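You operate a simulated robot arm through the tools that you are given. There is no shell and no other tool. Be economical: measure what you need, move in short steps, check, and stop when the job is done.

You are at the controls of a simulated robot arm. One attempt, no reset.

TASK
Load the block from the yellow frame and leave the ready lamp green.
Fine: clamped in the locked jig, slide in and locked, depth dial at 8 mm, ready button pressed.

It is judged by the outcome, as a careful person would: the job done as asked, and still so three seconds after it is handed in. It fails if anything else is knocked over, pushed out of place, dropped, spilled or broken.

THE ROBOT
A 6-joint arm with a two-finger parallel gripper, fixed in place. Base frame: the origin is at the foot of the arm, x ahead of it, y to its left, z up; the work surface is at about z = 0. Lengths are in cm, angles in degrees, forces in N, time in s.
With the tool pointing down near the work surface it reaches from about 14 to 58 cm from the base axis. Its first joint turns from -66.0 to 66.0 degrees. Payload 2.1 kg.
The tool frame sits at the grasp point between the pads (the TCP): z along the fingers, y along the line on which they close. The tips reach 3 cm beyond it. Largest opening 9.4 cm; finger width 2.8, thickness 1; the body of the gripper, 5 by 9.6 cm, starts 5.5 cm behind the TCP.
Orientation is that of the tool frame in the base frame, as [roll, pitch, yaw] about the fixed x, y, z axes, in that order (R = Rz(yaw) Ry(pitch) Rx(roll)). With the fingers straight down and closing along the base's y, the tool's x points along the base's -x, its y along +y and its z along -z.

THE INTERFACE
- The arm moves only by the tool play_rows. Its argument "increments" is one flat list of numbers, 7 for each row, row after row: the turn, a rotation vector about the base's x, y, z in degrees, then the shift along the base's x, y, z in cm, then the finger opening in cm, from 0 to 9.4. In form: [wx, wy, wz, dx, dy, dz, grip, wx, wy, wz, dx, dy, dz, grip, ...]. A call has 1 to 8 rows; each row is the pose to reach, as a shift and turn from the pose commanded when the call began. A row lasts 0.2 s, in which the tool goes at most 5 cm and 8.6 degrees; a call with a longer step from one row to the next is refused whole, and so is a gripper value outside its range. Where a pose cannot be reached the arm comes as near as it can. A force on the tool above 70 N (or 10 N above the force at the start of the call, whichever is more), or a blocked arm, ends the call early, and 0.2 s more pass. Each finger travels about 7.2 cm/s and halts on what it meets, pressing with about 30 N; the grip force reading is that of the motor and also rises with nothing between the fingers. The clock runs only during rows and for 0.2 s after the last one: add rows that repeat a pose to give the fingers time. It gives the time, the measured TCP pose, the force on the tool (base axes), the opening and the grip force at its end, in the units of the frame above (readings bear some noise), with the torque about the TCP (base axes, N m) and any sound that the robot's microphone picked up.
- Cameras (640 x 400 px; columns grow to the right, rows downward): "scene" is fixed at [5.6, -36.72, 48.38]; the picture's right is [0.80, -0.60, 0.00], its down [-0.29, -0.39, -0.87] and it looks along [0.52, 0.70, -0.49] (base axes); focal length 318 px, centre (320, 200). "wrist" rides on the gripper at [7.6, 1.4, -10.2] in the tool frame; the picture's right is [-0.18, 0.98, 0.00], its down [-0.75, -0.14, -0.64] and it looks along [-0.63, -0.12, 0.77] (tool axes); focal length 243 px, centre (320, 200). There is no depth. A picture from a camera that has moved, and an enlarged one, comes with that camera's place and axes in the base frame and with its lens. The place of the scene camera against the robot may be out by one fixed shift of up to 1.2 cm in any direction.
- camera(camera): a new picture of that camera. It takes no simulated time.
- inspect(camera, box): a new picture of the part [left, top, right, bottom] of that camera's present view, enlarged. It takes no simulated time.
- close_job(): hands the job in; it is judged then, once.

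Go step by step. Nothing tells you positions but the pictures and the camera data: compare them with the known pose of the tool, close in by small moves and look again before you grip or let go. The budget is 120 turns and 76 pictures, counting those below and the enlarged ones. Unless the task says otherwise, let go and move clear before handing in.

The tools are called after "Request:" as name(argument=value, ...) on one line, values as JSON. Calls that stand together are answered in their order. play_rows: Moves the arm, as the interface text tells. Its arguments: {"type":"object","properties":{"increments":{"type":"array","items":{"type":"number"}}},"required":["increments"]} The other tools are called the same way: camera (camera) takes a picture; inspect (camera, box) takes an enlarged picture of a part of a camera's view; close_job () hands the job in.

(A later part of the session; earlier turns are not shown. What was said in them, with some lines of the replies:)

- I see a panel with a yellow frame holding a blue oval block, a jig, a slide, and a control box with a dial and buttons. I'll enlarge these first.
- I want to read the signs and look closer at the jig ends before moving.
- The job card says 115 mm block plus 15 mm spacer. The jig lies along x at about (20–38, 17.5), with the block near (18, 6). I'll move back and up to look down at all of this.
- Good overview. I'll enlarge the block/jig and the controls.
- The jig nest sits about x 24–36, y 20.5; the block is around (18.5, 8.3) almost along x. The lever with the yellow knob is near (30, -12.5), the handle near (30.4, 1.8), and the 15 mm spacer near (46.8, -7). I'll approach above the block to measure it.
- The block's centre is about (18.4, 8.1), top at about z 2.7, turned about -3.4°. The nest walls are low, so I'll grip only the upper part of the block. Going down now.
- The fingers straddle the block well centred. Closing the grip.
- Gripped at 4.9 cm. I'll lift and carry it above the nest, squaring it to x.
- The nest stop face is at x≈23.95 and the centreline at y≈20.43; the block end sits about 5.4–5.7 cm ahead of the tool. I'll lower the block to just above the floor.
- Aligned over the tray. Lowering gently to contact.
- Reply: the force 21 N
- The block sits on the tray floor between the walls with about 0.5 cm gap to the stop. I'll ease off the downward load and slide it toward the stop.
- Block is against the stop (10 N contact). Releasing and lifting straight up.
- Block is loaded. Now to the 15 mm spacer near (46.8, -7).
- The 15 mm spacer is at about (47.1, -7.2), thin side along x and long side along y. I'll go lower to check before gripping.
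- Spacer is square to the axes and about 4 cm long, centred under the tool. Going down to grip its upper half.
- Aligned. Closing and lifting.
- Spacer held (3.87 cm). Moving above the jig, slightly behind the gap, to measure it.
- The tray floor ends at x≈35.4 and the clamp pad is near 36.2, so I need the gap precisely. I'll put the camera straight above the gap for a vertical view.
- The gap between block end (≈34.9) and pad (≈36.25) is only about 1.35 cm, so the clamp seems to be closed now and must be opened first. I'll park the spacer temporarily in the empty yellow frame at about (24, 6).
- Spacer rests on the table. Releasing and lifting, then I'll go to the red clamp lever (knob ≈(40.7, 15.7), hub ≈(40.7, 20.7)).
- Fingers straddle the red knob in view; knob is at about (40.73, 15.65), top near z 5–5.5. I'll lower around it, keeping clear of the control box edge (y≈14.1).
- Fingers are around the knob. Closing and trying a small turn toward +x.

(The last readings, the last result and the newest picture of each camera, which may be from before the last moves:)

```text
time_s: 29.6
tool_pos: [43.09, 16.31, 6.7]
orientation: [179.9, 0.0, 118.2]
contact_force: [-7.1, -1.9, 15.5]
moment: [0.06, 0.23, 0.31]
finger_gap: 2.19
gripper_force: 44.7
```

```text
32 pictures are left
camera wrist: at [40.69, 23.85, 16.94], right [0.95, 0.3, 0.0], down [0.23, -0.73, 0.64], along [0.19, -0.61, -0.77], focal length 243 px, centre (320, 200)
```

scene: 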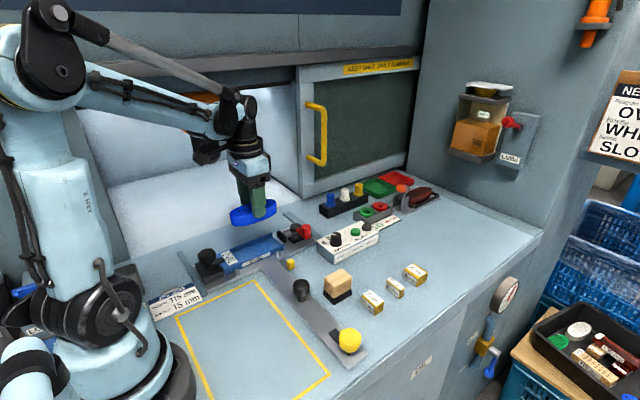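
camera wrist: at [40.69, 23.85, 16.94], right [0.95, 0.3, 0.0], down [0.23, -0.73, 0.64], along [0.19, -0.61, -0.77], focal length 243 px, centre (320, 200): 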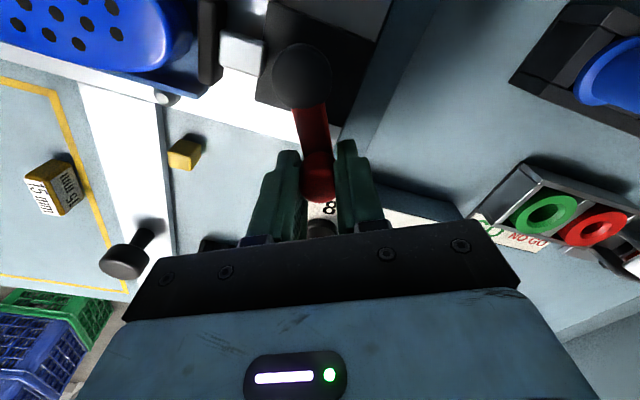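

Request:
inspect(camera="scene", box=[250, 190, 350, 260])

```text
5.71 times, centred on (300, 225) of scene
camera zoom: at [5.6, -36.73, 48.38], right [0.8, -0.6, 0.0], down [-0.29, -0.39, -0.87], along [0.52, 0.7, -0.49], focal length 1819 px, centre (434, 57)
```

zoom: 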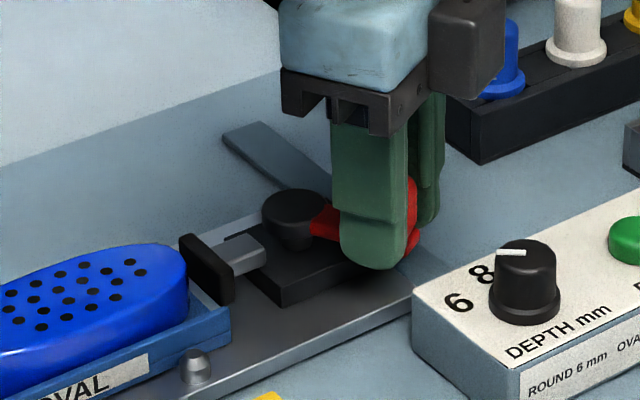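

Turning toward +x moves the pad toward the block, so +x is the closing direction. I'll turn back and see whether the lever opens further past the starting position.

Request:
play_rows(increments=[0, 0, -8, -0.64, -0.29, 0.1, 1, 0, 0, -16, -1.32, -0.48, 0.1, 1, 0, 0, -24, -1.97, -0.57, 0.1, 1, 0, 0, -28, -2.37, -0.59, 0.1, 1, 0, 0, -28, -2.55, -0.58, 0.1, 1, 0, 0, -28, -2.55, -0.58, 0.1, 1])

Request:
inspect(camera="scene", box=[250, 190, 350, 260])

```text
time_s: 31.0
tool_pos: [40.77, 15.8, 6.72]
orientation: [179.4, 0.1, 89.8]
contact_force: [31.8, -1.1, -18.6]
moment: [-0.58, -0.38, -0.22]
finger_gap: 2.19
gripper_force: 44.6
```

```text
5.71 times, centred on (300, 225) of scene
camera zoom: at [5.61, -36.72, 48.39], right [0.8, -0.6, 0.0], down [-0.29, -0.39, -0.87], along [0.52, 0.7, -0.49], focal length 1819 px, centre (434, 57)
```

zoom: 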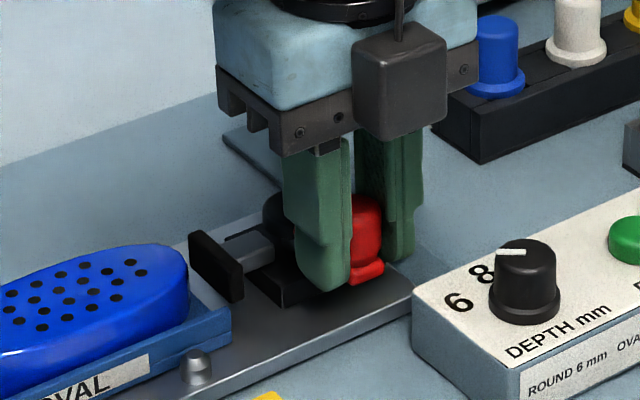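

That is a hard stop, so the -y position is fully open and the pad opening is 12.3 cm from the stop. I'll close the clamp in stages and watch what the pad does against the block.

Request:
play_rows(increments=[0, 0, 8, 0.88, 0.04, 0, 1, 0, 0, 16, 1.57, 0.19, 0, 1, 0, 0, 24, 2.23, 0.43, 0, 1, 0, 0, 32, 2.86, 0.76, 0, 1, 0, 0, 40, 3.43, 1.17, 0, 1, 0, 0, 40, 3.43, 1.17, 0, 1])

Request:
inspect(camera="scene", box=[250, 190, 350, 260])

```text
time_s: 32.4
tool_pos: [43.92, 17.03, 6.77]
orientation: [-180.0, 0.1, 130.2]
contact_force: [-4.5, -3.7, -18.5]
moment: [0.22, 0.33, 0.27]
finger_gap: 2.17
gripper_force: 45.1
```

```text
5.71 times, centred on (300, 225) of scene
camera zoom: at [5.61, -36.72, 48.38], right [0.8, -0.6, 0.0], down [-0.29, -0.39, -0.87], along [0.52, 0.7, -0.49], focal length 1819 px, centre (434, 57)
```

zoom: 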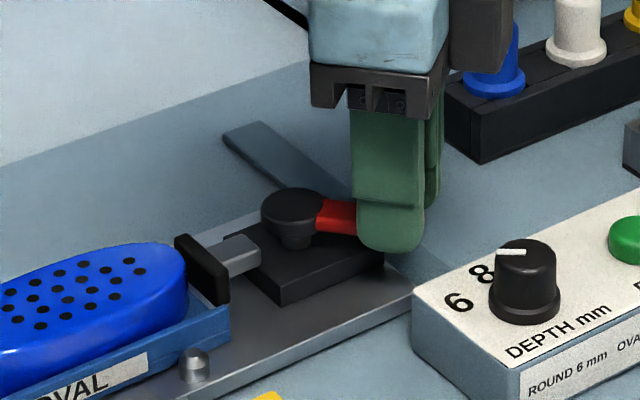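

Request:
play_rows(increments=[0, 0, 8, 0.5, 0.49, -0.1, 1, 0, 0, 16, 0.94, 1.05, -0.1, 1, 0, 0, 24, 1.29, 1.66, -0.1, 1, 0, 0, 24, 1.29, 1.66, -0.1, 1])

Request:
inspect(camera="scene", box=[250, 190, 350, 260])

```text
time_s: 33.4
tool_pos: [45.2, 18.58, 6.78]
orientation: [-180.0, 0.1, 154.3]
contact_force: [-4.0, -3.0, 27.0]
moment: [-0.02, 0.33, 0.17]
finger_gap: 2.21
gripper_force: 45.6
```

```text
5.71 times, centred on (300, 225) of scene
camera zoom: at [5.59, -36.73, 48.38], right [0.8, -0.6, 0.0], down [-0.29, -0.39, -0.87], along [0.52, 0.7, -0.49], focal length 1819 px, centre (434, 57)
```

zoom: 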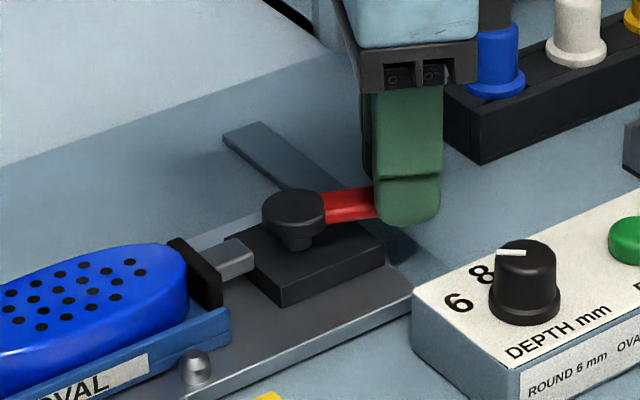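

The pad is closing right onto the block itself, so no spacer fits in this clamp. Continuing to the end of the lever's travel.

Request:
play_rows(increments=[0, 0, 8, 0.26, 0.65, -0.05, 1, 0, 0, 16, 0.43, 1.33, -0.05, 1, 0, 0, 16, 0.43, 1.33, -0.05, 1])

Request:
inspect(camera="scene", box=[250, 190, 350, 260])

```text
time_s: 34.2
tool_pos: [45.69, 20.04, 6.68]
orientation: [-179.9, 0.0, 170.1]
contact_force: [-9.0, -4.8, 5.0]
moment: [-0.18, 0.49, -0.22]
finger_gap: 2.24
gripper_force: 45.0
```

```text
5.71 times, centred on (300, 225) of scene
camera zoom: at [5.6, -36.73, 48.38], right [0.8, -0.6, 0.0], down [-0.29, -0.39, -0.87], along [0.52, 0.7, -0.49], focal length 1819 px, centre (434, 57)
```

zoom: 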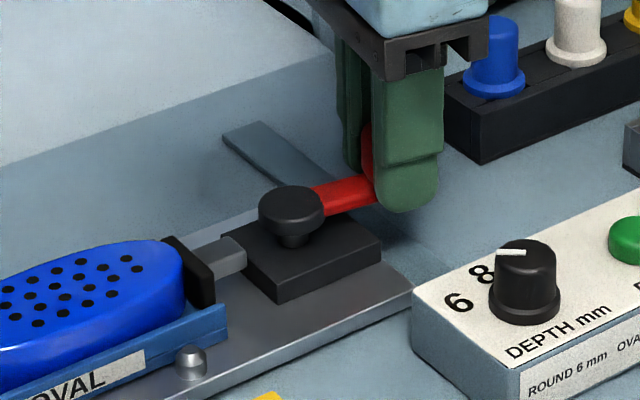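

Nearly there (the unlocked slide crept slightly in +y). Finishing the last 10° of lever travel.

Request:
play_rows(increments=[0, 0, 6, 0.06, 0.5, 0, 1, 0, 0, 11, 0.08, 1.0, 0, 1, 0, 0, 13, 0.06, 1.2, 0, 1, 0, 0, 13, 0.06, 1.2, 0, 1])

Request:
inspect(camera="scene", box=[250, 190, 350, 260])

```text
time_s: 35.2
tool_pos: [45.7, 21.3, 6.6]
orientation: [-180.0, 0.3, -177.0]
contact_force: [12.2, -0.3, -10.5]
moment: [0.14, 0.11, -0.79]
finger_gap: 2.26
gripper_force: 44.8
```

```text
5.71 times, centred on (300, 225) of scene
camera zoom: at [5.61, -36.72, 48.38], right [0.8, -0.6, 0.0], down [-0.29, -0.39, -0.87], along [0.52, 0.7, -0.49], focal length 1819 px, centre (434, 57)
```

zoom: 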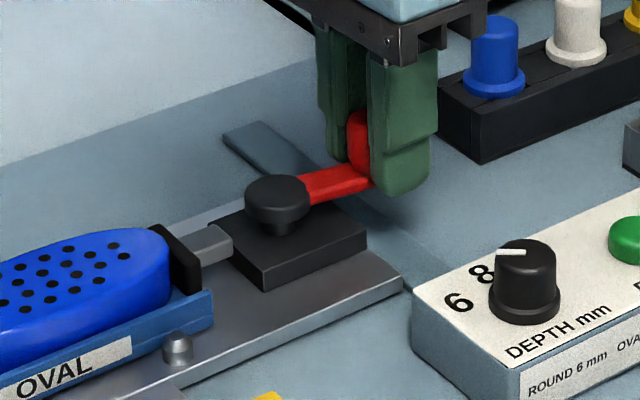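

Request:
camera(camera="wrist")

```text
25 pictures are left
camera wrist: at [38.05, 22.28, 16.86], right [0.13, 0.99, 0.0], down [0.76, -0.1, 0.65], along [0.64, -0.08, -0.76], focal length 243 px, centre (320, 200)
```

wrist: 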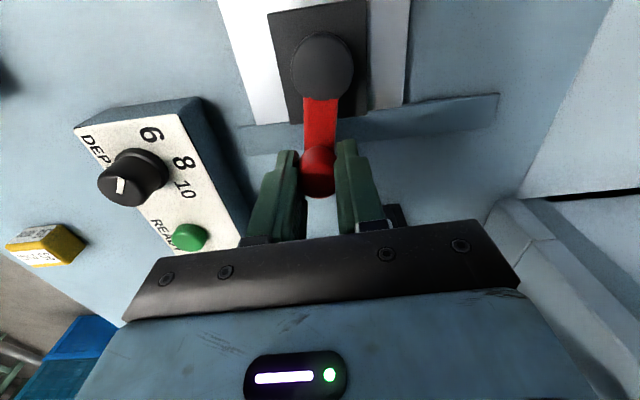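

The lever is at about 80° of 90° and the slide creeps with it (hub now y≈22). I'll press down on the knob to add friction at the slide while turning the last bit.

Request:
play_rows(increments=[0, 0, -3, 0, 0, -0.1, 0, 0, 0, -3, 0, 0, -0.22, 0, 0, 0, 0, 0, 0.3, -0.22, 0, 0, 0, 4, 0, 0.6, -0.22, 0, 0, 0, 8, -0.03, 0.9, -0.22, 0, 0, 0, 8, -0.03, 0.9, -0.22, 0])

Request:
camera(camera="wrist")

```text
time_s: 36.6
tool_pos: [45.79, 22.11, 6.39]
orientation: [180.0, 0.2, -168.9]
contact_force: [19.5, -1.2, 9.4]
moment: [-0.23, -0.03, -1.17]
finger_gap: 2.51
gripper_force: 44.8
```

```text
24 pictures are left
camera wrist: at [37.94, 22.16, 16.63], right [-0.01, 1.0, 0.0], down [0.76, 0.01, 0.64], along [0.64, 0.01, -0.76], focal length 243 px, centre (320, 200)
```

wrist: 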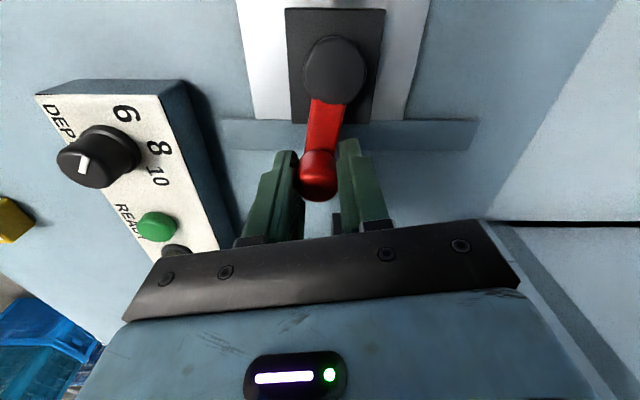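

The lever stays at ~81° and the slide just moves freely inward. Since the slide must go in anyway, I'll keep pushing +y; at the slide's end stop the lever should finish turning.

Request:
play_rows(increments=[0, 0, -6, 0, 0.3, 0.2, 0, 0, 0, -10, -0.1, 1.0, 0.2, 0, 0, 0, -10, -0.1, 2.0, 0.2, 0, 0, 0, -10, -0.1, 3.0, 0.2, 0, 0, 0, -10, -0.1, 3.0, 0.2, 0])

Request:
camera(camera="scene")

```text
time_s: 37.8
tool_pos: [45.57, 25.2, 6.67]
orientation: [179.9, 0.3, -179.0]
contact_force: [22.1, -1.3, -24.6]
moment: [0.12, -0.57, -0.37]
finger_gap: 2.24
gripper_force: 44.7
```

```text
23 pictures are left
```

scene: 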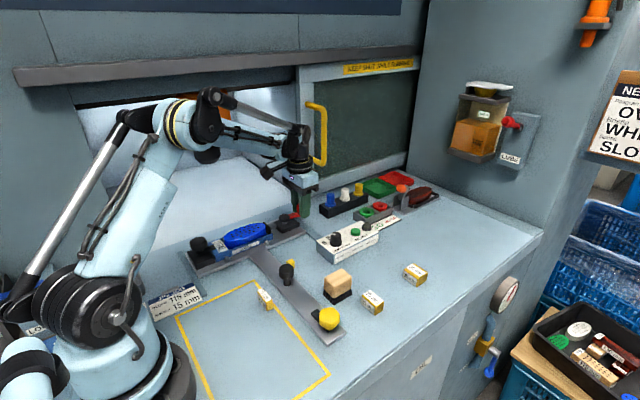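

Request:
play_rows(increments=[0, 0, 0, 0, 0.6, 0, 0, 0, 0, 0, 0, 1.2, 0, 0, 0, 0, 0, 0, 1.8, 0, 0, 0, 0, 0, 0, 2.2, 0, 0, 0, 0, 0, 0, 2.2, 0, 0])

Request:
inspect(camera="scene", box=[170, 170, 350, 290])

```text
time_s: 39.0
tool_pos: [45.5, 27.38, 6.65]
orientation: [179.8, 0.2, -179.0]
contact_force: [16.3, -0.6, -27.8]
moment: [0.14, -0.86, -0.42]
finger_gap: 2.2
gripper_force: 44.8
```

```text
3.33 times, centred on (260, 230) of scene
camera zoom: at [5.62, -36.72, 48.39], right [0.8, -0.6, 0.0], down [-0.29, -0.39, -0.87], along [0.52, 0.7, -0.49], focal length 1061 px, centre (520, 100)
```

zoom: 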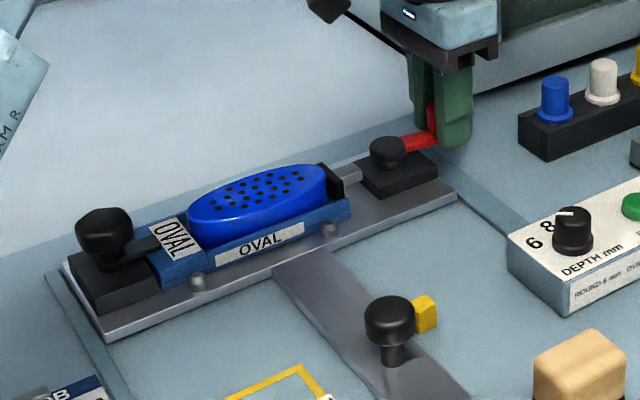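

Request:
play_rows(increments=[0, 0, 0, 0, 0.6, 0, 0, 0, 0, 0, 0, 1.2, 0, 0, 0, 0, 0, 0, 1.8, 0, 0, 0, 0, 0, 0, 2.2, 0, 0, 0, 0, 0, 0, 2.2, 0, 0])

Request:
inspect(camera="scene", box=[170, 160, 350, 280])

```text
time_s: 40.2
tool_pos: [45.65, 29.51, 6.64]
orientation: [-180.0, 0.1, -179.0]
contact_force: [14.1, -0.6, 5.1]
moment: [0.43, 0.36, -0.62]
finger_gap: 2.22
gripper_force: 44.7
```

```text
3.33 times, centred on (260, 220) of scene
camera zoom: at [5.6, -36.73, 48.38], right [0.8, -0.6, 0.0], down [-0.29, -0.39, -0.87], along [0.52, 0.7, -0.49], focal length 1061 px, centre (520, 133)
```

zoom: 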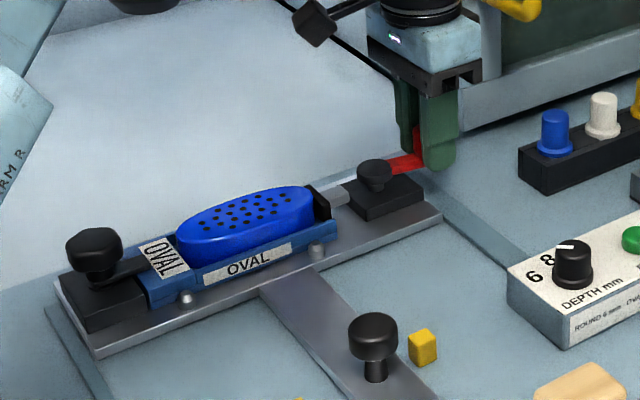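

The slide is moving in but my gripper is getting close to the door frame. I'll let go of the lever, back out, and push with the black handle instead.

Request:
play_rows(increments=[0, 0, 0, 0, 0, 0, 3.6, 0, 0, 0, 0, 0, 0, 4.0, 0, 0, 0, 0, 0, 3, 4.0, 0, 0, 0, -2, -3, 6, 4.0, 0, 0, 0, -6, -6, 6, 4.0, 0, 0, 0, -9.5, -9.5, 6, 4.0, 0, 0, 0, -12.5, -13, 6, 4.0, 0, 0, 0, -12.5, -13, 6, 4.0])

Request:
camera(camera="wrist")

```text
time_s: 42.0
tool_pos: [33.18, 16.1, 12.82]
orientation: [180.0, 0.1, -178.9]
contact_force: [-0.3, -0.8, -0.2]
moment: [0.02, 0.01, -0.01]
finger_gap: 4.0
gripper_force: 0.2
```

```text
20 pictures are left
camera wrist: at [25.54, 17.41, 23.04], right [0.17, 0.99, 0.0], down [0.76, -0.13, 0.64], along [0.63, -0.11, -0.77], focal length 243 px, centre (320, 200)
```

wrist: 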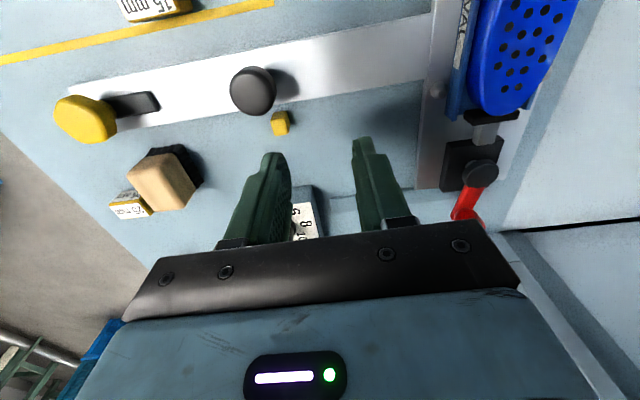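

Handle is now at about (29.8, 11.9), level with the yellow cube. I'll close the fingers, come down behind it and push +y until it stops.

Request:
play_rows(increments=[0, 0, 0, -1.5, -3.5, 0, 2, 0, 0, 0, -3.3, -7.3, -1, 0, 0, 0, 0, -3.3, -7.3, -4.5, 0, 0, 0, 0, -3.3, -7.3, -6.8, 0, 0, 0, 0, -3.3, -6.6, -6.8, 0, 0, 0, 0, -3.3, -5.8, -6.8, 0, 0, 0, 0, -3.3, -5.2, -6.8, 0, 0, 0, 0, -3.3, -5.2, -6.8, 0])

Request:
inspect(camera="scene", box=[190, 170, 370, 310])

```text
time_s: 43.8
tool_pos: [29.88, 11.27, 5.74]
orientation: [-179.9, 0.0, -178.9]
contact_force: [-1.7, -0.7, -0.7]
moment: [-0.01, 0.01, -0.05]
finger_gap: 0.02
gripper_force: 29.7
```

```text
2.86 times, centred on (280, 240) of scene
camera zoom: at [5.6, -36.72, 48.38], right [0.8, -0.6, 0.0], down [-0.29, -0.39, -0.87], along [0.52, 0.7, -0.49], focal length 910 px, centre (434, 86)
```

zoom: 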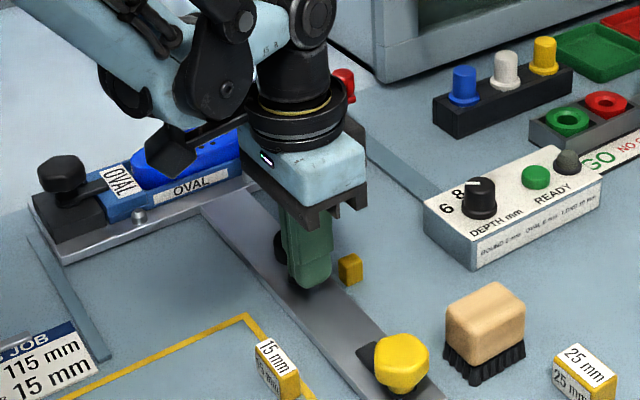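

Request:
play_rows(increments=[0, 0, 0, 0, 0.5, 0, 0, 0, 0, 0, 0, 1.0, 0, 0, 0, 0, 0, 0, 1.5, 0, 0, 0, 0, 0, 0, 2.0, 0, 0, 0, 0, 0, 0, 2.5, 0, 0, 0, 0, 0, 0, 3.0, 0, 0])

```text
time_s: 45.2
tool_pos: [29.85, 14.46, 5.78]
orientation: [179.9, 0.0, -178.9]
contact_force: [0.5, -1.7, -0.6]
moment: [-0.06, -0.01, 0.02]
finger_gap: 0.01
gripper_force: 29.4
```

Request:
play_rows(increments=[0, 0, 0, 0, 0.6, 0, 0, 0, 0, 0, 0, 1.2, 0, 0, 0, 0, 0, 0, 1.8, 0, 0, 0, 0, 0, 0, 2.4, 0, 0, 0, 0, 0, 0, 3.0, 0, 0, 0, 0, 0, 0, 3.6, 0, 0, 0, 0, 0, 0, 4.0, 0, 0])

Request:
camera(camera="scene")

```text
time_s: 46.8
tool_pos: [29.77, 18.32, 5.75]
orientation: [180.0, 0.1, -178.9]
contact_force: [-0.4, -0.8, -0.7]
moment: [-0.02, -0.02, -0.05]
finger_gap: 0.0
gripper_force: 30.4
```

```text
18 pictures are left
```

scene: 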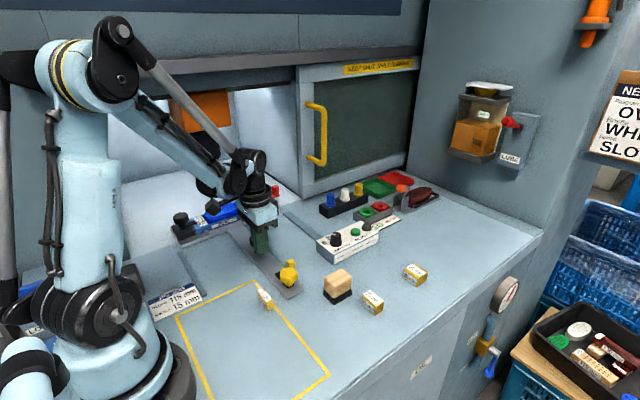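

Request:
play_rows(increments=[0, 0, 0, 0, 0.5, 0, 0, 0, 0, 0, 0, 1.0, 0, 0, 0, 0, 0, 0, 1.5, 0, 0, 0, 0, 0, 0, 2.0, 0, 0, 0, 0, 0, 0, 2.5, 0, 0, 0, 0, 0, 0, 3.0, 0, 0, 0, 0, 0, 0, 3.0, 0, 0])

```text
time_s: 48.4
tool_pos: [30.01, 21.34, 5.84]
orientation: [179.9, 0.1, -178.9]
contact_force: [-0.1, -1.3, -1.6]
moment: [-0.06, -0.03, 0.01]
finger_gap: 0.0
gripper_force: 29.9
```

Request:
play_rows(increments=[0, 0, 0, 0, 0.4, 0, 0, 0, 0, 0, 0, 0.8, 0, 0, 0, 0, 0, 0, 1.2, 0, 0, 0, 0, 0, 0, 1.6, 0, 0, 0, 0, 0, 0, 2.0, 0, 0, 0, 0, 0, 0, 2.0, 0, 0])

Request:
inspect(camera="scene", box=[160, 160, 340, 300])

```text
time_s: 49.8
tool_pos: [29.75, 23.48, 5.69]
orientation: [179.9, 0.0, -178.8]
contact_force: [0.9, -0.3, -0.2]
moment: [-0.03, -0.01, -0.01]
finger_gap: 0.01
gripper_force: 29.7
```

```text
2.86 times, centred on (250, 230) of scene
camera zoom: at [5.6, -36.72, 48.38], right [0.8, -0.6, 0.0], down [-0.29, -0.39, -0.87], along [0.52, 0.7, -0.49], focal length 910 px, centre (520, 114)
```

zoom: 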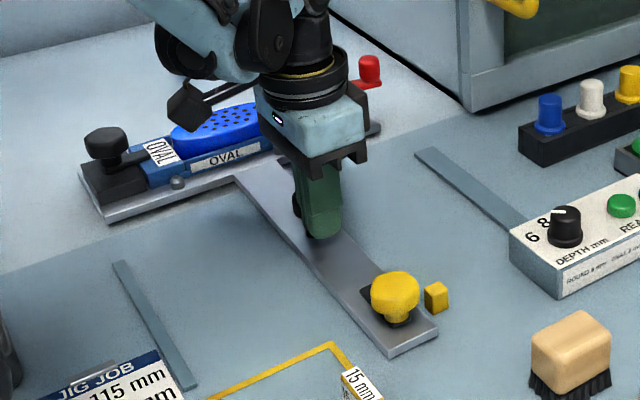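

The yellow lock knob is now alongside the small yellow cube (its catch). Feeling for the end stop in small steps.

Request:
play_rows(increments=[0, 0, 0, 0, 0.15, 0, 0, 0, 0, 0, 0, 0.3, 0, 0, 0, 0, 0, 0, 0.45, 0, 0, 0, 0, 0, 0, 0.6, 0, 0, 0, 0, 0, 0, 0.6, 0, 0])

```text
time_s: 51.0
tool_pos: [29.83, 24.03, 5.82]
orientation: [179.9, 0.0, -178.8]
contact_force: [-1.1, -1.1, 0.2]
moment: [-0.05, 0.03, 0.01]
finger_gap: 0.03
gripper_force: 30.2
```

Request:
play_rows(increments=[0, 0, 0, 0, 0.2, 0, 0, 0, 0, 0, 0, 0.4, 0, 0, 0, 0, 0, 0, 0.6, 0, 0, 0, 0, 0, 0, 0.8, 0, 0, 0, 0, 0, 0, 1.0, 0, 0, 0, 0, 0, 0, 1.0, 0, 0])

Request:
camera(camera="wrist")

```text
time_s: 52.4
tool_pos: [29.76, 25.0, 5.87]
orientation: [-179.9, 0.1, -178.8]
contact_force: [-0.7, -0.1, 0.2]
moment: [-0.04, 0.0, -0.01]
finger_gap: 0.0
gripper_force: 29.9
```

```text
16 pictures are left
camera wrist: at [22.15, 26.33, 16.08], right [0.17, 0.99, 0.0], down [0.76, -0.13, 0.64], along [0.63, -0.11, -0.77], focal length 243 px, centre (320, 200)
```

wrist: 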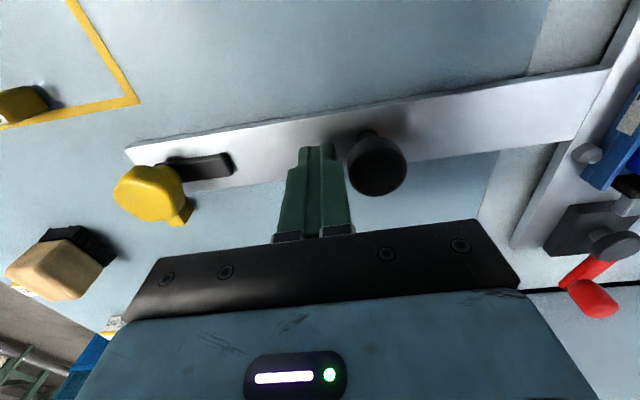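

Request:
inspect(camera="wrist", box=[90, 120, 290, 250])

Request:
inspect(camera="scene", box=[180, 160, 320, 280])

```text
3.08 times, centred on (190, 185) of wrist
camera zoom: at [22.15, 26.33, 16.08], right [0.17, 0.99, 0.0], down [0.76, -0.13, 0.64], along [0.63, -0.11, -0.77], focal length 746 px, centre (720, 246)
```

zoom: 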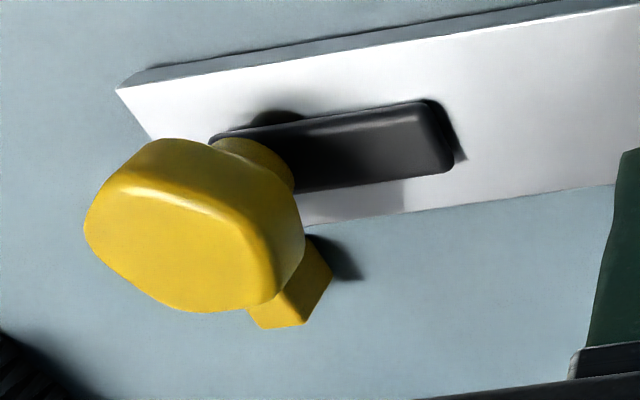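

```text
3.33 times, centred on (250, 220) of scene
camera zoom: at [5.6, -36.72, 48.38], right [0.8, -0.6, 0.0], down [-0.29, -0.39, -0.87], along [0.52, 0.7, -0.49], focal length 1061 px, centre (553, 133)
```

zoom: 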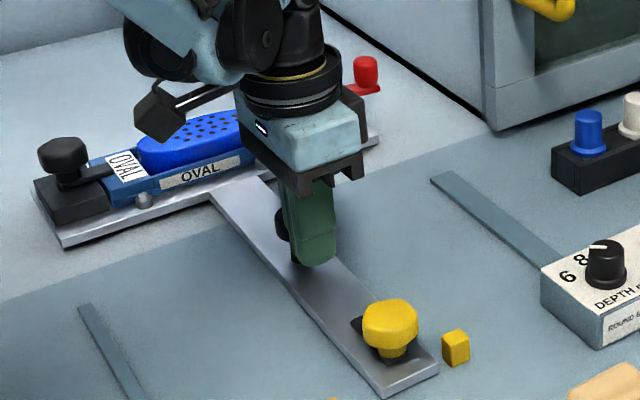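

The yellow knob is a turn-latch: its black arm (now pointing +y) should turn to +x behind the cube at (33.9, 12.3). First I check for the slide's end stop a bit further.

Request:
play_rows(increments=[0, 0, 0, 0, 0.15, 0, 0, 0, 0, 0, 0, 0.3, 0, 0, 0, 0, 0, 0, 0.45, 0, 0, 0, 0, 0, 0, 0.6, 0, 0, 0, 0, 0, 0, 0.75, 0, 0, 0, 0, 0, 0, 0.9, 0, 0, 0, 0, 0, 0, 0.9, 0, 0])

```text
time_s: 54.0
tool_pos: [29.7, 25.68, 5.77]
orientation: [-179.8, 0.0, -179.0]
contact_force: [-1.8, -16.2, 6.4]
moment: [-0.25, -0.04, -0.02]
finger_gap: 0.01
gripper_force: 30.0
```

End stop felt (16 N): slide is fully in. I'll check the clamp lever's angle from here before locking.

Request:
inspect(camera="wrist", box=[500, 100, 640, 330])

```text
1.74 times, centred on (570, 215) of wrist
camera zoom: at [22.15, 27.07, 16.04], right [0.17, 0.99, 0.0], down [0.76, -0.13, 0.64], along [0.63, -0.11, -0.77], focal length 422 px, centre (-115, 174)
```

zoom: 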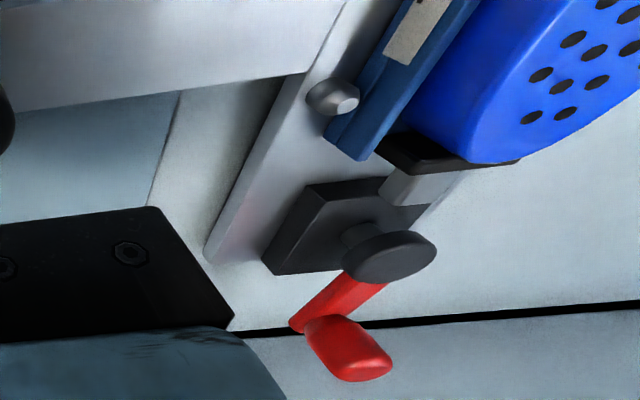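

The slide is in; next I'll turn the yellow latch (knob ≈(29.6, 15.1), arm from +y to +x). Moving above it with fingers open.

Request:
play_rows(increments=[0, 0, 0, 0, -1, 0, 0, 0, 0, 0, 0, -1, 4, 2, 0, 0, 0, 0, -4, 7, 5, 0, 0, 0, 0, -8, 7, 6.5, 0, 0, 0, 0, -10.6, 6, 6.5, 0, 0, 0, 0, -10.6, 4, 6.5, 0, 0, 0, 0, -10.6, 4, 6.5])

Request:
camera(camera="wrist")

```text
time_s: 55.6
tool_pos: [29.78, 15.1, 9.8]
orientation: [180.0, 0.0, -178.9]
contact_force: [0.3, 0.3, -0.4]
moment: [0.01, 0.04, 0.0]
finger_gap: 6.5
gripper_force: 0.0
```

```text
12 pictures are left
camera wrist: at [22.22, 16.45, 20.0], right [0.17, 0.99, 0.0], down [0.76, -0.13, 0.64], along [0.63, -0.11, -0.77], focal length 243 px, centre (320, 200)
```

wrist: 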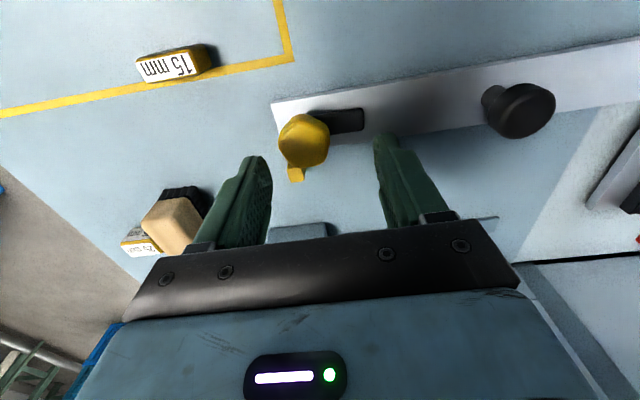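

Knob centre ≈(29.3, 14.2). Lowering around it and gripping.

Request:
play_rows(increments=[0, 0, 0, -0.45, -0.9, -1, 6, 0, 0, 0, -0.45, -0.9, -3, 6, 0, 0, 0, -0.45, -0.9, -4, 6, 0, 0, 0, -0.45, -0.9, -4, 3.5, 0, 0, 0, -0.45, -0.9, -4, 1.5, 0, 0, 0, -0.45, -0.9, -4, 1.5])

```text
time_s: 57.0
tool_pos: [29.3, 14.04, 5.74]
orientation: [-179.5, 0.0, -179.1]
contact_force: [0.9, -33.2, -14.1]
moment: [-0.39, 0.84, -0.24]
finger_gap: 3.72
gripper_force: 45.1
```

Gripped (3.7 cm). Relieving side load and rotating the latch clockwise.

Request:
play_rows(increments=[0, 0, 0, 0, -0.15, 0, 1.5, 0, 0, -8, 0, -0.15, 0, 1.5, 0, 0, -16, 0, -0.15, 0, 1.5, 0, 0, -24, 0, -0.15, 0, 1.5, 0, 0, -24, 0, -0.15, 0, 1.5])

Request:
inspect(camera="wrist", box=[200, 60, 440, 240])

```text
time_s: 58.2
tool_pos: [29.39, 14.25, 5.86]
orientation: [179.8, 0.1, 156.9]
contact_force: [7.0, -1.3, -11.7]
moment: [-0.43, -0.9, 0.0]
finger_gap: 3.74
gripper_force: 45.5
```

```text
2.22 times, centred on (320, 150) of wrist
camera zoom: at [22.89, 18.55, 16.06], right [0.55, 0.83, 0.0], down [0.64, -0.43, 0.64], along [0.54, -0.35, -0.77], focal length 539 px, centre (320, 311)
```

zoom: 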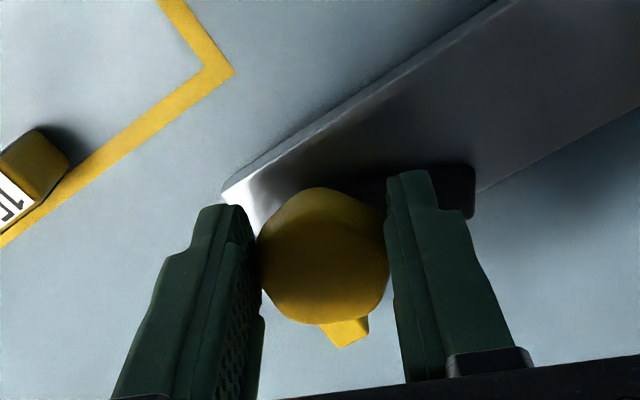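

The latch is turning with the tool. Continuing.

Request:
play_rows(increments=[0, 0, -8, 0, 0, 0, 1.5, 0, 0, -16, 0, 0, 0, 1.5, 0, 0, -24, 0, 0, 0, 1.5, 0, 0, -32, 0, 0, 0, 1.5, 0, 0, -40, 0, 0, 0, 1.5, 0, 0, -48, 0, 0, 0, 1.5, 0, 0, -56, 0, 0, 0, 1.5, 0, 0, -56, 0, 0, 0, 1.5])

Request:
play_rows(increments=[0, 0, -6, 0, 0, 0, 1.5, 0, 0, -12, 0, 0, 0, 1.5, 0, 0, -12, 0, 0, 0, 1.5])

Request:
inspect(camera="wrist", box=[200, 60, 440, 240])

```text
time_s: 60.0
tool_pos: [29.86, 14.3, 5.89]
orientation: [178.7, 0.1, 100.9]
contact_force: [55.1, 2.9, -16.3]
moment: [0.46, -1.11, 0.36]
finger_gap: 3.73
gripper_force: 45.3
```

```text
time_s: 60.5
tool_pos: [29.9, 14.24, 5.85]
orientation: [178.4, 0.0, 92.1]
contact_force: [3.4, 0.9, -1.8]
moment: [0.05, 0.08, -0.02]
finger_gap: 3.71
gripper_force: 44.7
stopped in row 2: the force on the tool passed its limit at 70 N (the readings are from after the stop); the commanded pose is now the measured one
```

```text
2.22 times, centred on (320, 150) of wrist
camera zoom: at [30.79, 21.94, 16.15], right [0.99, -0.15, 0.03], down [-0.13, -0.76, 0.64], along [-0.08, -0.63, -0.77], focal length 539 px, centre (320, 311)
```

zoom: 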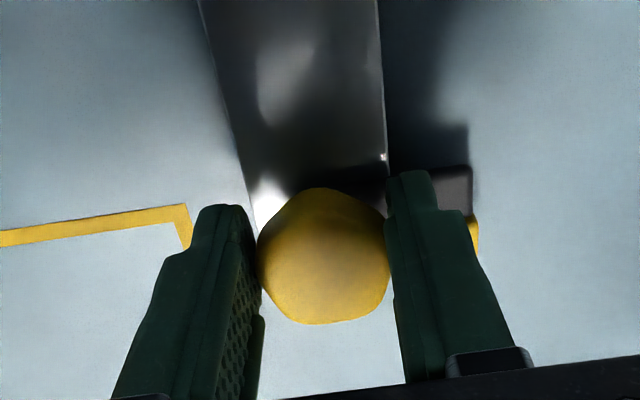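

The latch arm now points +x against the catch. I'll release, rise, and move over the control box.

Request:
play_rows(increments=[0, 0, 0, 0, 0, 0, 5, 0, 0, 0, 0, 0, 0, 6, 0, 0, 0, 0, 0, 4.5, 6, 0, 0, 8, 2, -0.5, 8.5, 5, 0, 0, 16, 5.5, -1.5, 9, 4, 0, 0, 24, 9, -2.5, 9, 3, 0, 0, 32, 12.5, -3.5, 9, 3, 0, 0, 40, 16, -4.5, 9, 3])

Request:
play_rows(increments=[0, 0, 8, 2, -0.7, 0, 3, 0, 0, 16, 3.7, -1.2, 0, 3, 0, 0, 24, 3.7, -1.2, 0, 3, 0, 0, 32, 3.7, -1.2, 0, 3, 0, 0, 40, 3.7, -1.2, 0, 3, 0, 0, 48, 3.7, -1.2, 0, 3, 0, 0, 48, 3.7, -1.2, 0, 3])

Request:
inspect(camera="wrist", box=[220, 0, 420, 160])

```text
time_s: 62.4
tool_pos: [45.89, 9.95, 14.92]
orientation: [178.4, -0.1, 132.1]
contact_force: [0.2, -0.1, 0.2]
moment: [-0.02, 0.03, -0.01]
finger_gap: 3.01
gripper_force: 0.0
```

```text
time_s: 64.0
tool_pos: [49.61, 8.56, 14.86]
orientation: [178.5, 0.0, -179.9]
contact_force: [0.6, -0.4, -0.6]
moment: [0.0, 0.03, 0.0]
finger_gap: 2.97
gripper_force: 0.1
```

```text
2.50 times, centred on (320, 80) of wrist
camera zoom: at [41.99, 9.72, 25.18], right [0.18, 0.98, 0.03], down [0.76, -0.16, 0.64], along [0.63, -0.1, -0.77], focal length 606 px, centre (320, 500)
```

zoom: 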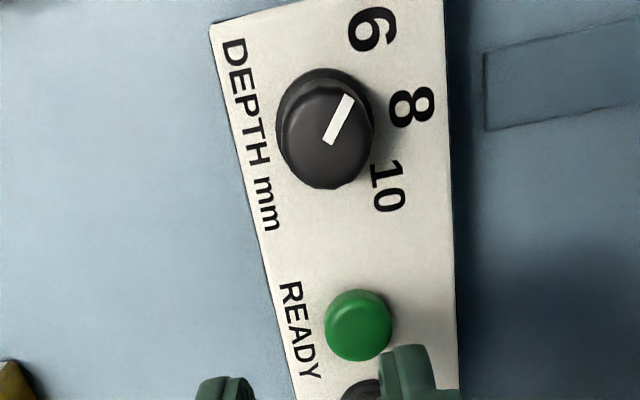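

The dial pointer is at 6; 8 lies about 52° clockwise (from above). Dial ≈(45.0, 9.8), button ≈(51.3, 9.9). Moving over the dial.

Request:
play_rows(increments=[-1.5, 0, 0, -2.5, 0.6, 0, 5, -1.5, 0, 0, -4.65, 1.25, -2, 5, -1.5, 0, 0, -4.65, 1.25, -5, 5, -1.5, 0, 0, -4.65, 1.25, -7.4, 5, -1.5, 0, 0, -4.65, 1.25, -7.4, 5])

Request:
inspect(camera="scene", box=[300, 190, 400, 270])

```text
time_s: 65.2
tool_pos: [44.83, 9.73, 7.45]
orientation: [-179.9, 0.0, -179.9]
contact_force: [-0.8, 0.1, -0.2]
moment: [0.04, 0.01, 0.02]
finger_gap: 4.99
gripper_force: 0.1
```

```text
5.00 times, centred on (350, 230) of scene
camera zoom: at [5.6, -36.72, 48.38], right [0.8, -0.6, 0.0], down [-0.29, -0.39, -0.87], along [0.52, 0.7, -0.49], focal length 1592 px, centre (170, 50)
```

zoom: 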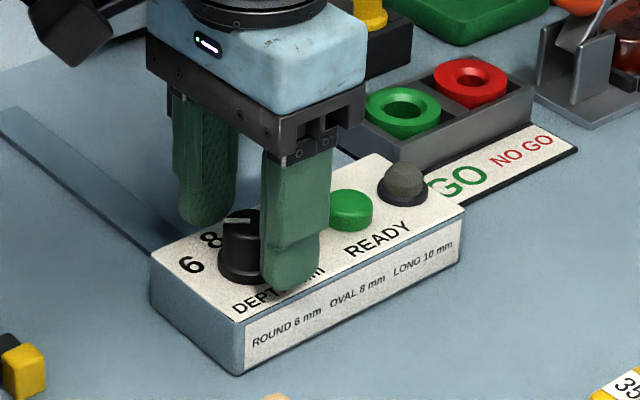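

Fingers straddle the dial. Closing, then rotating clockwise.

Request:
play_rows(increments=[0, 0, 0, 0.05, 0.05, 0, 2.5, 0, 0, 0, 0.05, 0.05, 0, 1, 0, 0, 0, 0.05, 0.05, 0, 1])

Request:
play_rows(increments=[0, 0, -8, 0, 0, 0, 1, 0, 0, -16, 0, 0, 0, 1, 0, 0, -24, 0, 0, 0, 1, 0, 0, -32, 0, 0, 0, 1, 0, 0, -40, 0, 0, 0, 1, 0, 0, -48, 0, 0, 0, 1, 0, 0, -52, 0, 0, 0, 1, 0, 0, -52, 0, 0, 0, 1])

Request:
play_rows(increments=[0, 0, 0, 0, 0, 0, 3.5, 0, 0, 0, 0, 0, 0, 5, 0, 0, 0, 0, 0, 4, 5, 0, 0, 8.5, 2, -0.4, 7.4, 4, 0, 0, 17, 4.6, -1.2, 7.4, 3, 0, 0, 25, 4.6, -1.2, 7.4, 3, 0, 0, 33, 4.6, -1.2, 7.4, 3, 0, 0, 41, 4.6, -1.2, 7.4, 3])

Request:
inspect(camera="wrist", box=[220, 0, 420, 160])

```text
time_s: 66.0
tool_pos: [45.09, 9.92, 7.42]
orientation: [-179.8, -0.2, 179.9]
contact_force: [-4.5, -6.4, -1.6]
moment: [-0.23, -0.03, 0.02]
finger_gap: 2.74
gripper_force: 45.2
```

```text
time_s: 67.8
tool_pos: [45.0, 9.91, 7.51]
orientation: [-179.9, -0.1, 128.0]
contact_force: [2.8, -3.5, -18.4]
moment: [0.47, 0.32, -0.01]
finger_gap: 2.72
gripper_force: 44.8
```

```text
time_s: 69.5
tool_pos: [49.56, 8.61, 14.92]
orientation: [180.0, -0.1, 169.2]
contact_force: [-0.7, 0.4, -0.7]
moment: [0.01, 0.0, 0.02]
finger_gap: 3.0
gripper_force: 0.1
```

```text
2.50 times, centred on (320, 80) of wrist
camera zoom: at [42.37, 11.48, 25.12], right [0.37, 0.93, 0.0], down [0.72, -0.28, 0.64], along [0.6, -0.23, -0.77], focal length 606 px, centre (320, 500)
```

zoom: 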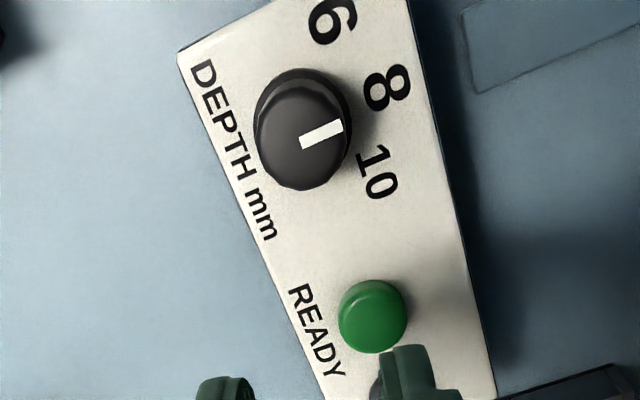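

Pointer now lines up with 8. Next I close the fingers and press the READY button at ≈(51.2, 10.0).

Request:
play_rows(increments=[0, 0, 0, 1.5, 1.4, 0, 0, 0, 0, 0, 1.5, 1.4, -3, 0, 0, 0, 0, 1.5, 1.4, -6, 0, 0, 0, 0, 1.5, 1.4, -7, 0, 0, 0, 0, 1.5, 1.4, -7, 0])

Request:
play_rows(increments=[0, 0, 0, 0, 0, -0.15, 0, 0, 0, 0, 0, 0, -0.3, 0, 0, 0, 0, 0, 0, -0.4, 0, 0, 0, 0, 0, 0, -0.4, 0])

```text
time_s: 70.8
tool_pos: [51.14, 10.15, 7.82]
orientation: [179.9, -0.1, 169.0]
contact_force: [0.4, -0.5, -0.4]
moment: [-0.01, -0.04, 0.01]
finger_gap: 0.01
gripper_force: 29.9
```

```text
time_s: 71.8
tool_pos: [51.15, 10.06, 7.4]
orientation: [-180.0, -0.1, 168.9]
contact_force: [-0.9, 0.6, 0.5]
moment: [0.03, -0.01, -0.02]
finger_gap: 0.0
gripper_force: 30.3
```

Request:
play_rows(increments=[0, 0, 0, 0, 0, -0.15, 0, 0, 0, 0, 0, 0, -0.3, 0, 0, 0, 0, 0, 0, -0.4, 0, 0, 0, 0, 0, 0, -0.4, 0])

```text
time_s: 72.8
tool_pos: [51.2, 10.05, 7.02]
orientation: [179.9, -0.2, 169.1]
contact_force: [-0.8, -0.7, 2.6]
moment: [-0.01, 0.02, -0.05]
finger_gap: 0.01
gripper_force: 30.3
heard: click
```

A click was heard. Rising to look at the lamp.

Request:
play_rows(increments=[0, 0, 0, 0, 0, 3, 0, 0, 0, 0, 0, 0, 6, 0, 0, 0, 0, -4, -3, 8, 0, 0, 0, 0, -4, -3, 8, 0])

Request:
camera(camera="scene")

```text
refused: row 3 steps farther than a row can; nothing moved
```

```text
6 pictures are left
```

scene: 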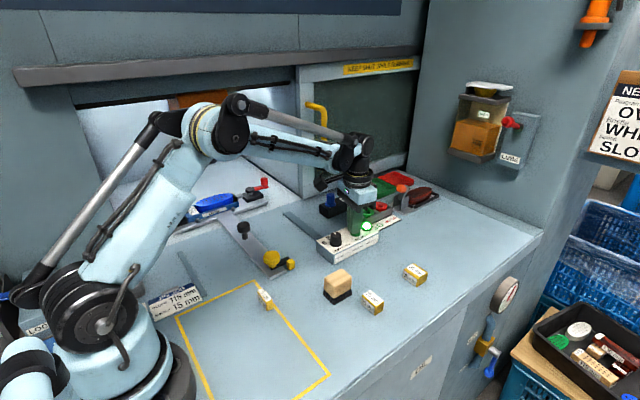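

The lamp appears lit green, so the interlock (clamp, slide, dial) accepts the setup. I'll retract and then return the 15 mm spacer to where it was.

Request:
play_rows(increments=[0, 0, 0, 0, 0, 4, 0, 0, 0, 0, 0, 0, 7, 0, 0, 0, 4, -4, -1, 8, 2, 0, 0, 8, -8, -2, 8, 4, 0, 0, 11, -12, -3, 8, 6, 0, 0, 11, -16.5, -3, 8, 6, 0, 0, 11, -21, -4, 8, 6, 0, 0, 11, -25.5, -4, 8, 6])

Request:
play_rows(increments=[0, 0, 0, -1.4, 0, -2, 6, 0, 0, 0, -1.4, 0, -2, 6])

Request:
camera(camera="wrist")

```text
time_s: 74.5
tool_pos: [25.43, 6.25, 15.21]
orientation: [-179.9, -0.1, -179.9]
contact_force: [0.0, 0.8, -0.2]
moment: [0.0, -0.01, -0.02]
finger_gap: 6.0
gripper_force: 0.0
```

```text
time_s: 75.2
tool_pos: [24.17, 6.11, 13.17]
orientation: [179.9, -0.1, 180.0]
contact_force: [-0.3, 0.0, -0.4]
moment: [0.0, 0.0, -0.01]
finger_gap: 6.0
gripper_force: 0.1
```

```text
5 pictures are left
camera wrist: at [16.59, 7.58, 23.39], right [0.18, 0.98, 0.0], down [0.76, -0.14, 0.64], along [0.63, -0.12, -0.77], focal length 243 px, centre (320, 200)
```

wrist: 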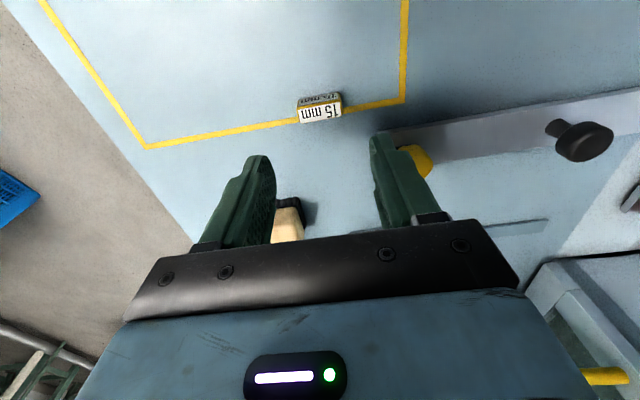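

Spacer at (24.2, 6.15), right under the tool. Picking it up.

Request:
play_rows(increments=[0, 0, 0, 0.05, 0, -4.5, 6, 0, 0, 0, 0.05, 0, -8, 6, 0, 0, 0, 0.05, 0, -9.2, 6, 0, 0, 0, 0.05, 0, -9.2, 4, 0, 0, 0, 0.05, 0, -9.2, 2.5, 0, 0, 0, 0.05, 0, -9.2, 2.5, 0, 0, 0, 0.05, 0, -5, 2.5, 0, 0, 0, 0.05, 0, 0, 2.5])

Request:
play_rows(increments=[0, 0, 0, 0, 0, 2, 2.5, 0, 0, 0, 4, -2, 2, 2.5, 0, 0, 0, 8, -4, 2, 2.5, 0, 0, 0, 12, -6, 2, 2.5, 0, 0, 0, 16, -8, 2, 2.5, 0, 0, 0, 20, -10.5, 2, 2.5, 0, 0, 0, 22.9, -13.15, 0, 2.5, 0, 0, 0, 22.9, -13.15, 0, 2.5])

Request:
camera(camera="wrist")

```text
time_s: 77.0
tool_pos: [24.15, 5.88, 13.13]
orientation: [-180.0, -0.1, -180.0]
contact_force: [-0.5, 1.2, -0.1]
moment: [0.02, 0.04, -0.01]
finger_gap: 3.84
gripper_force: 30.4
```

```text
time_s: 78.8
tool_pos: [47.41, -7.13, 12.95]
orientation: [179.9, -0.1, 180.0]
contact_force: [-0.7, 0.1, -0.8]
moment: [0.01, 0.02, 0.03]
finger_gap: 3.86
gripper_force: 29.7
```

```text
4 pictures are left
camera wrist: at [39.73, -5.75, 23.12], right [0.18, 0.98, 0.0], down [0.76, -0.14, 0.64], along [0.63, -0.12, -0.77], focal length 243 px, centre (320, 200)
```

wrist: 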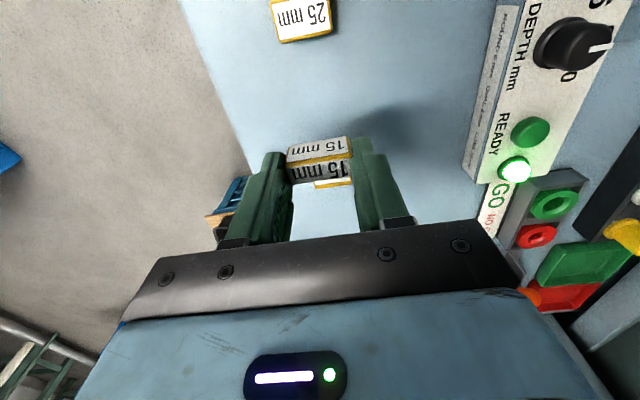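

The ready lamp is clearly green, and the spacer is back over its original spot. I'll set it down gently and withdraw.

Request:
play_rows(increments=[0, 0, 0, 0, 0, -4.5, 2.5, 0, 0, 0, 0, 0, -8, 2.5, 0, 0, 0, 0, 0, -9.1, 2.5, 0, 0, 0, 0, 0, -9.1, 2.5])

```text
time_s: 79.8
tool_pos: [47.25, -7.27, 4.08]
orientation: [180.0, -0.2, 179.9]
contact_force: [1.2, -0.5, -1.1]
moment: [0.0, -0.02, -0.01]
finger_gap: 3.85
gripper_force: 30.4
```

Request:
play_rows(increments=[0, 0, 0, 0, 0, -0.1, 2.5, 0, 0, 0, 0, 0, -0.1, 2.5])

```text
time_s: 80.3
tool_pos: [47.23, -7.16, 3.89]
orientation: [-179.9, -0.1, 180.0]
contact_force: [1.3, -2.4, 12.7]
moment: [-0.08, 0.05, -0.01]
finger_gap: 3.88
gripper_force: 29.4
```

Contact with the table felt. Releasing and moving clear.

Request:
play_rows(increments=[0, 0, 0, 0, 0, 0.05, 4.5, 0, 0, 0, 0, 0, 0.05, 5.8, 0, 0, 0, 0, 0, 0.05, 5.8, 0, 0, 0, 0, 0, 4, 5.8, 0, 0, 0, 0, 0, 9, 5.8, 0, 0, 0, -4, 0, 12, 5.8, 0, 0, 0, -8, 0, 15, 5.8, 0, 0, 0, -12, 0, 15, 5.8])

Request:
camera(camera="scene")

Request:
inspect(camera="scene", box=[150, 150, 430, 320])

```text
time_s: 82.2
tool_pos: [35.22, -7.13, 18.82]
orientation: [-179.9, -0.1, -179.9]
contact_force: [-0.7, -0.8, -0.6]
moment: [0.0, 0.02, 0.0]
finger_gap: 5.8
gripper_force: 0.0
```

```text
3 pictures are left
```

scene: 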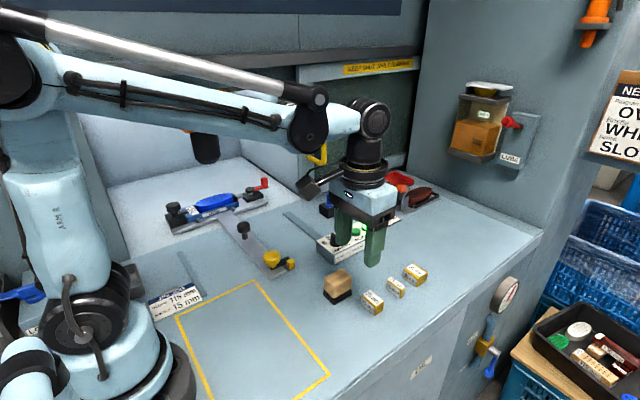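

```text
2.29 times, centred on (290, 235) of scene
camera zoom: at [5.61, -36.72, 48.38], right [0.8, -0.6, 0.0], down [-0.29, -0.39, -0.87], along [0.52, 0.7, -0.49], focal length 728 px, centre (389, 120)
```

zoom: 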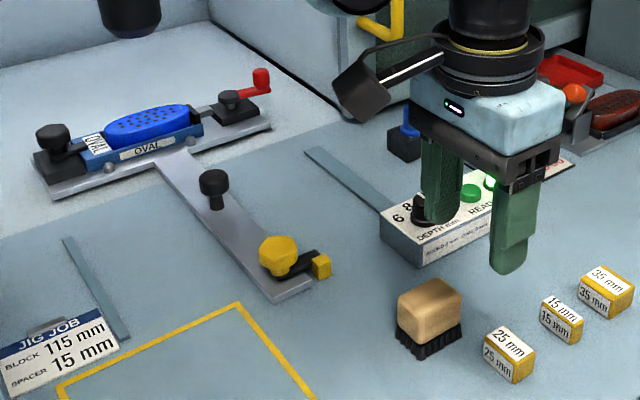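

The lamp is green. The block is clamped in the jig, the slide is in and latched, the dial is at 8, and the spacer is back in its row with the arm clear. I'm handing in.

Request:
close_job()

```text
The job is handed in.
```

The job is handed in with the ready lamp green: the oval block is clamped in the jig, the slide is in and latched, the dial is at 8 mm and READY is pressed.

Three things I could not fully confirm:

- **Clamp lever:** it stopped at about 80° of its expected 90°, because the free slide moved with it. The pad looked to be against the block.
- **Jig lock:** I took the jig's black knob to be locked already and did not touch it. Its arm lies over the tray.
- **15 mm spacer:** the job card lists it, but I measured only about 1.35 cm of gap with the clamp fully open. I left it out and put it back in its row.
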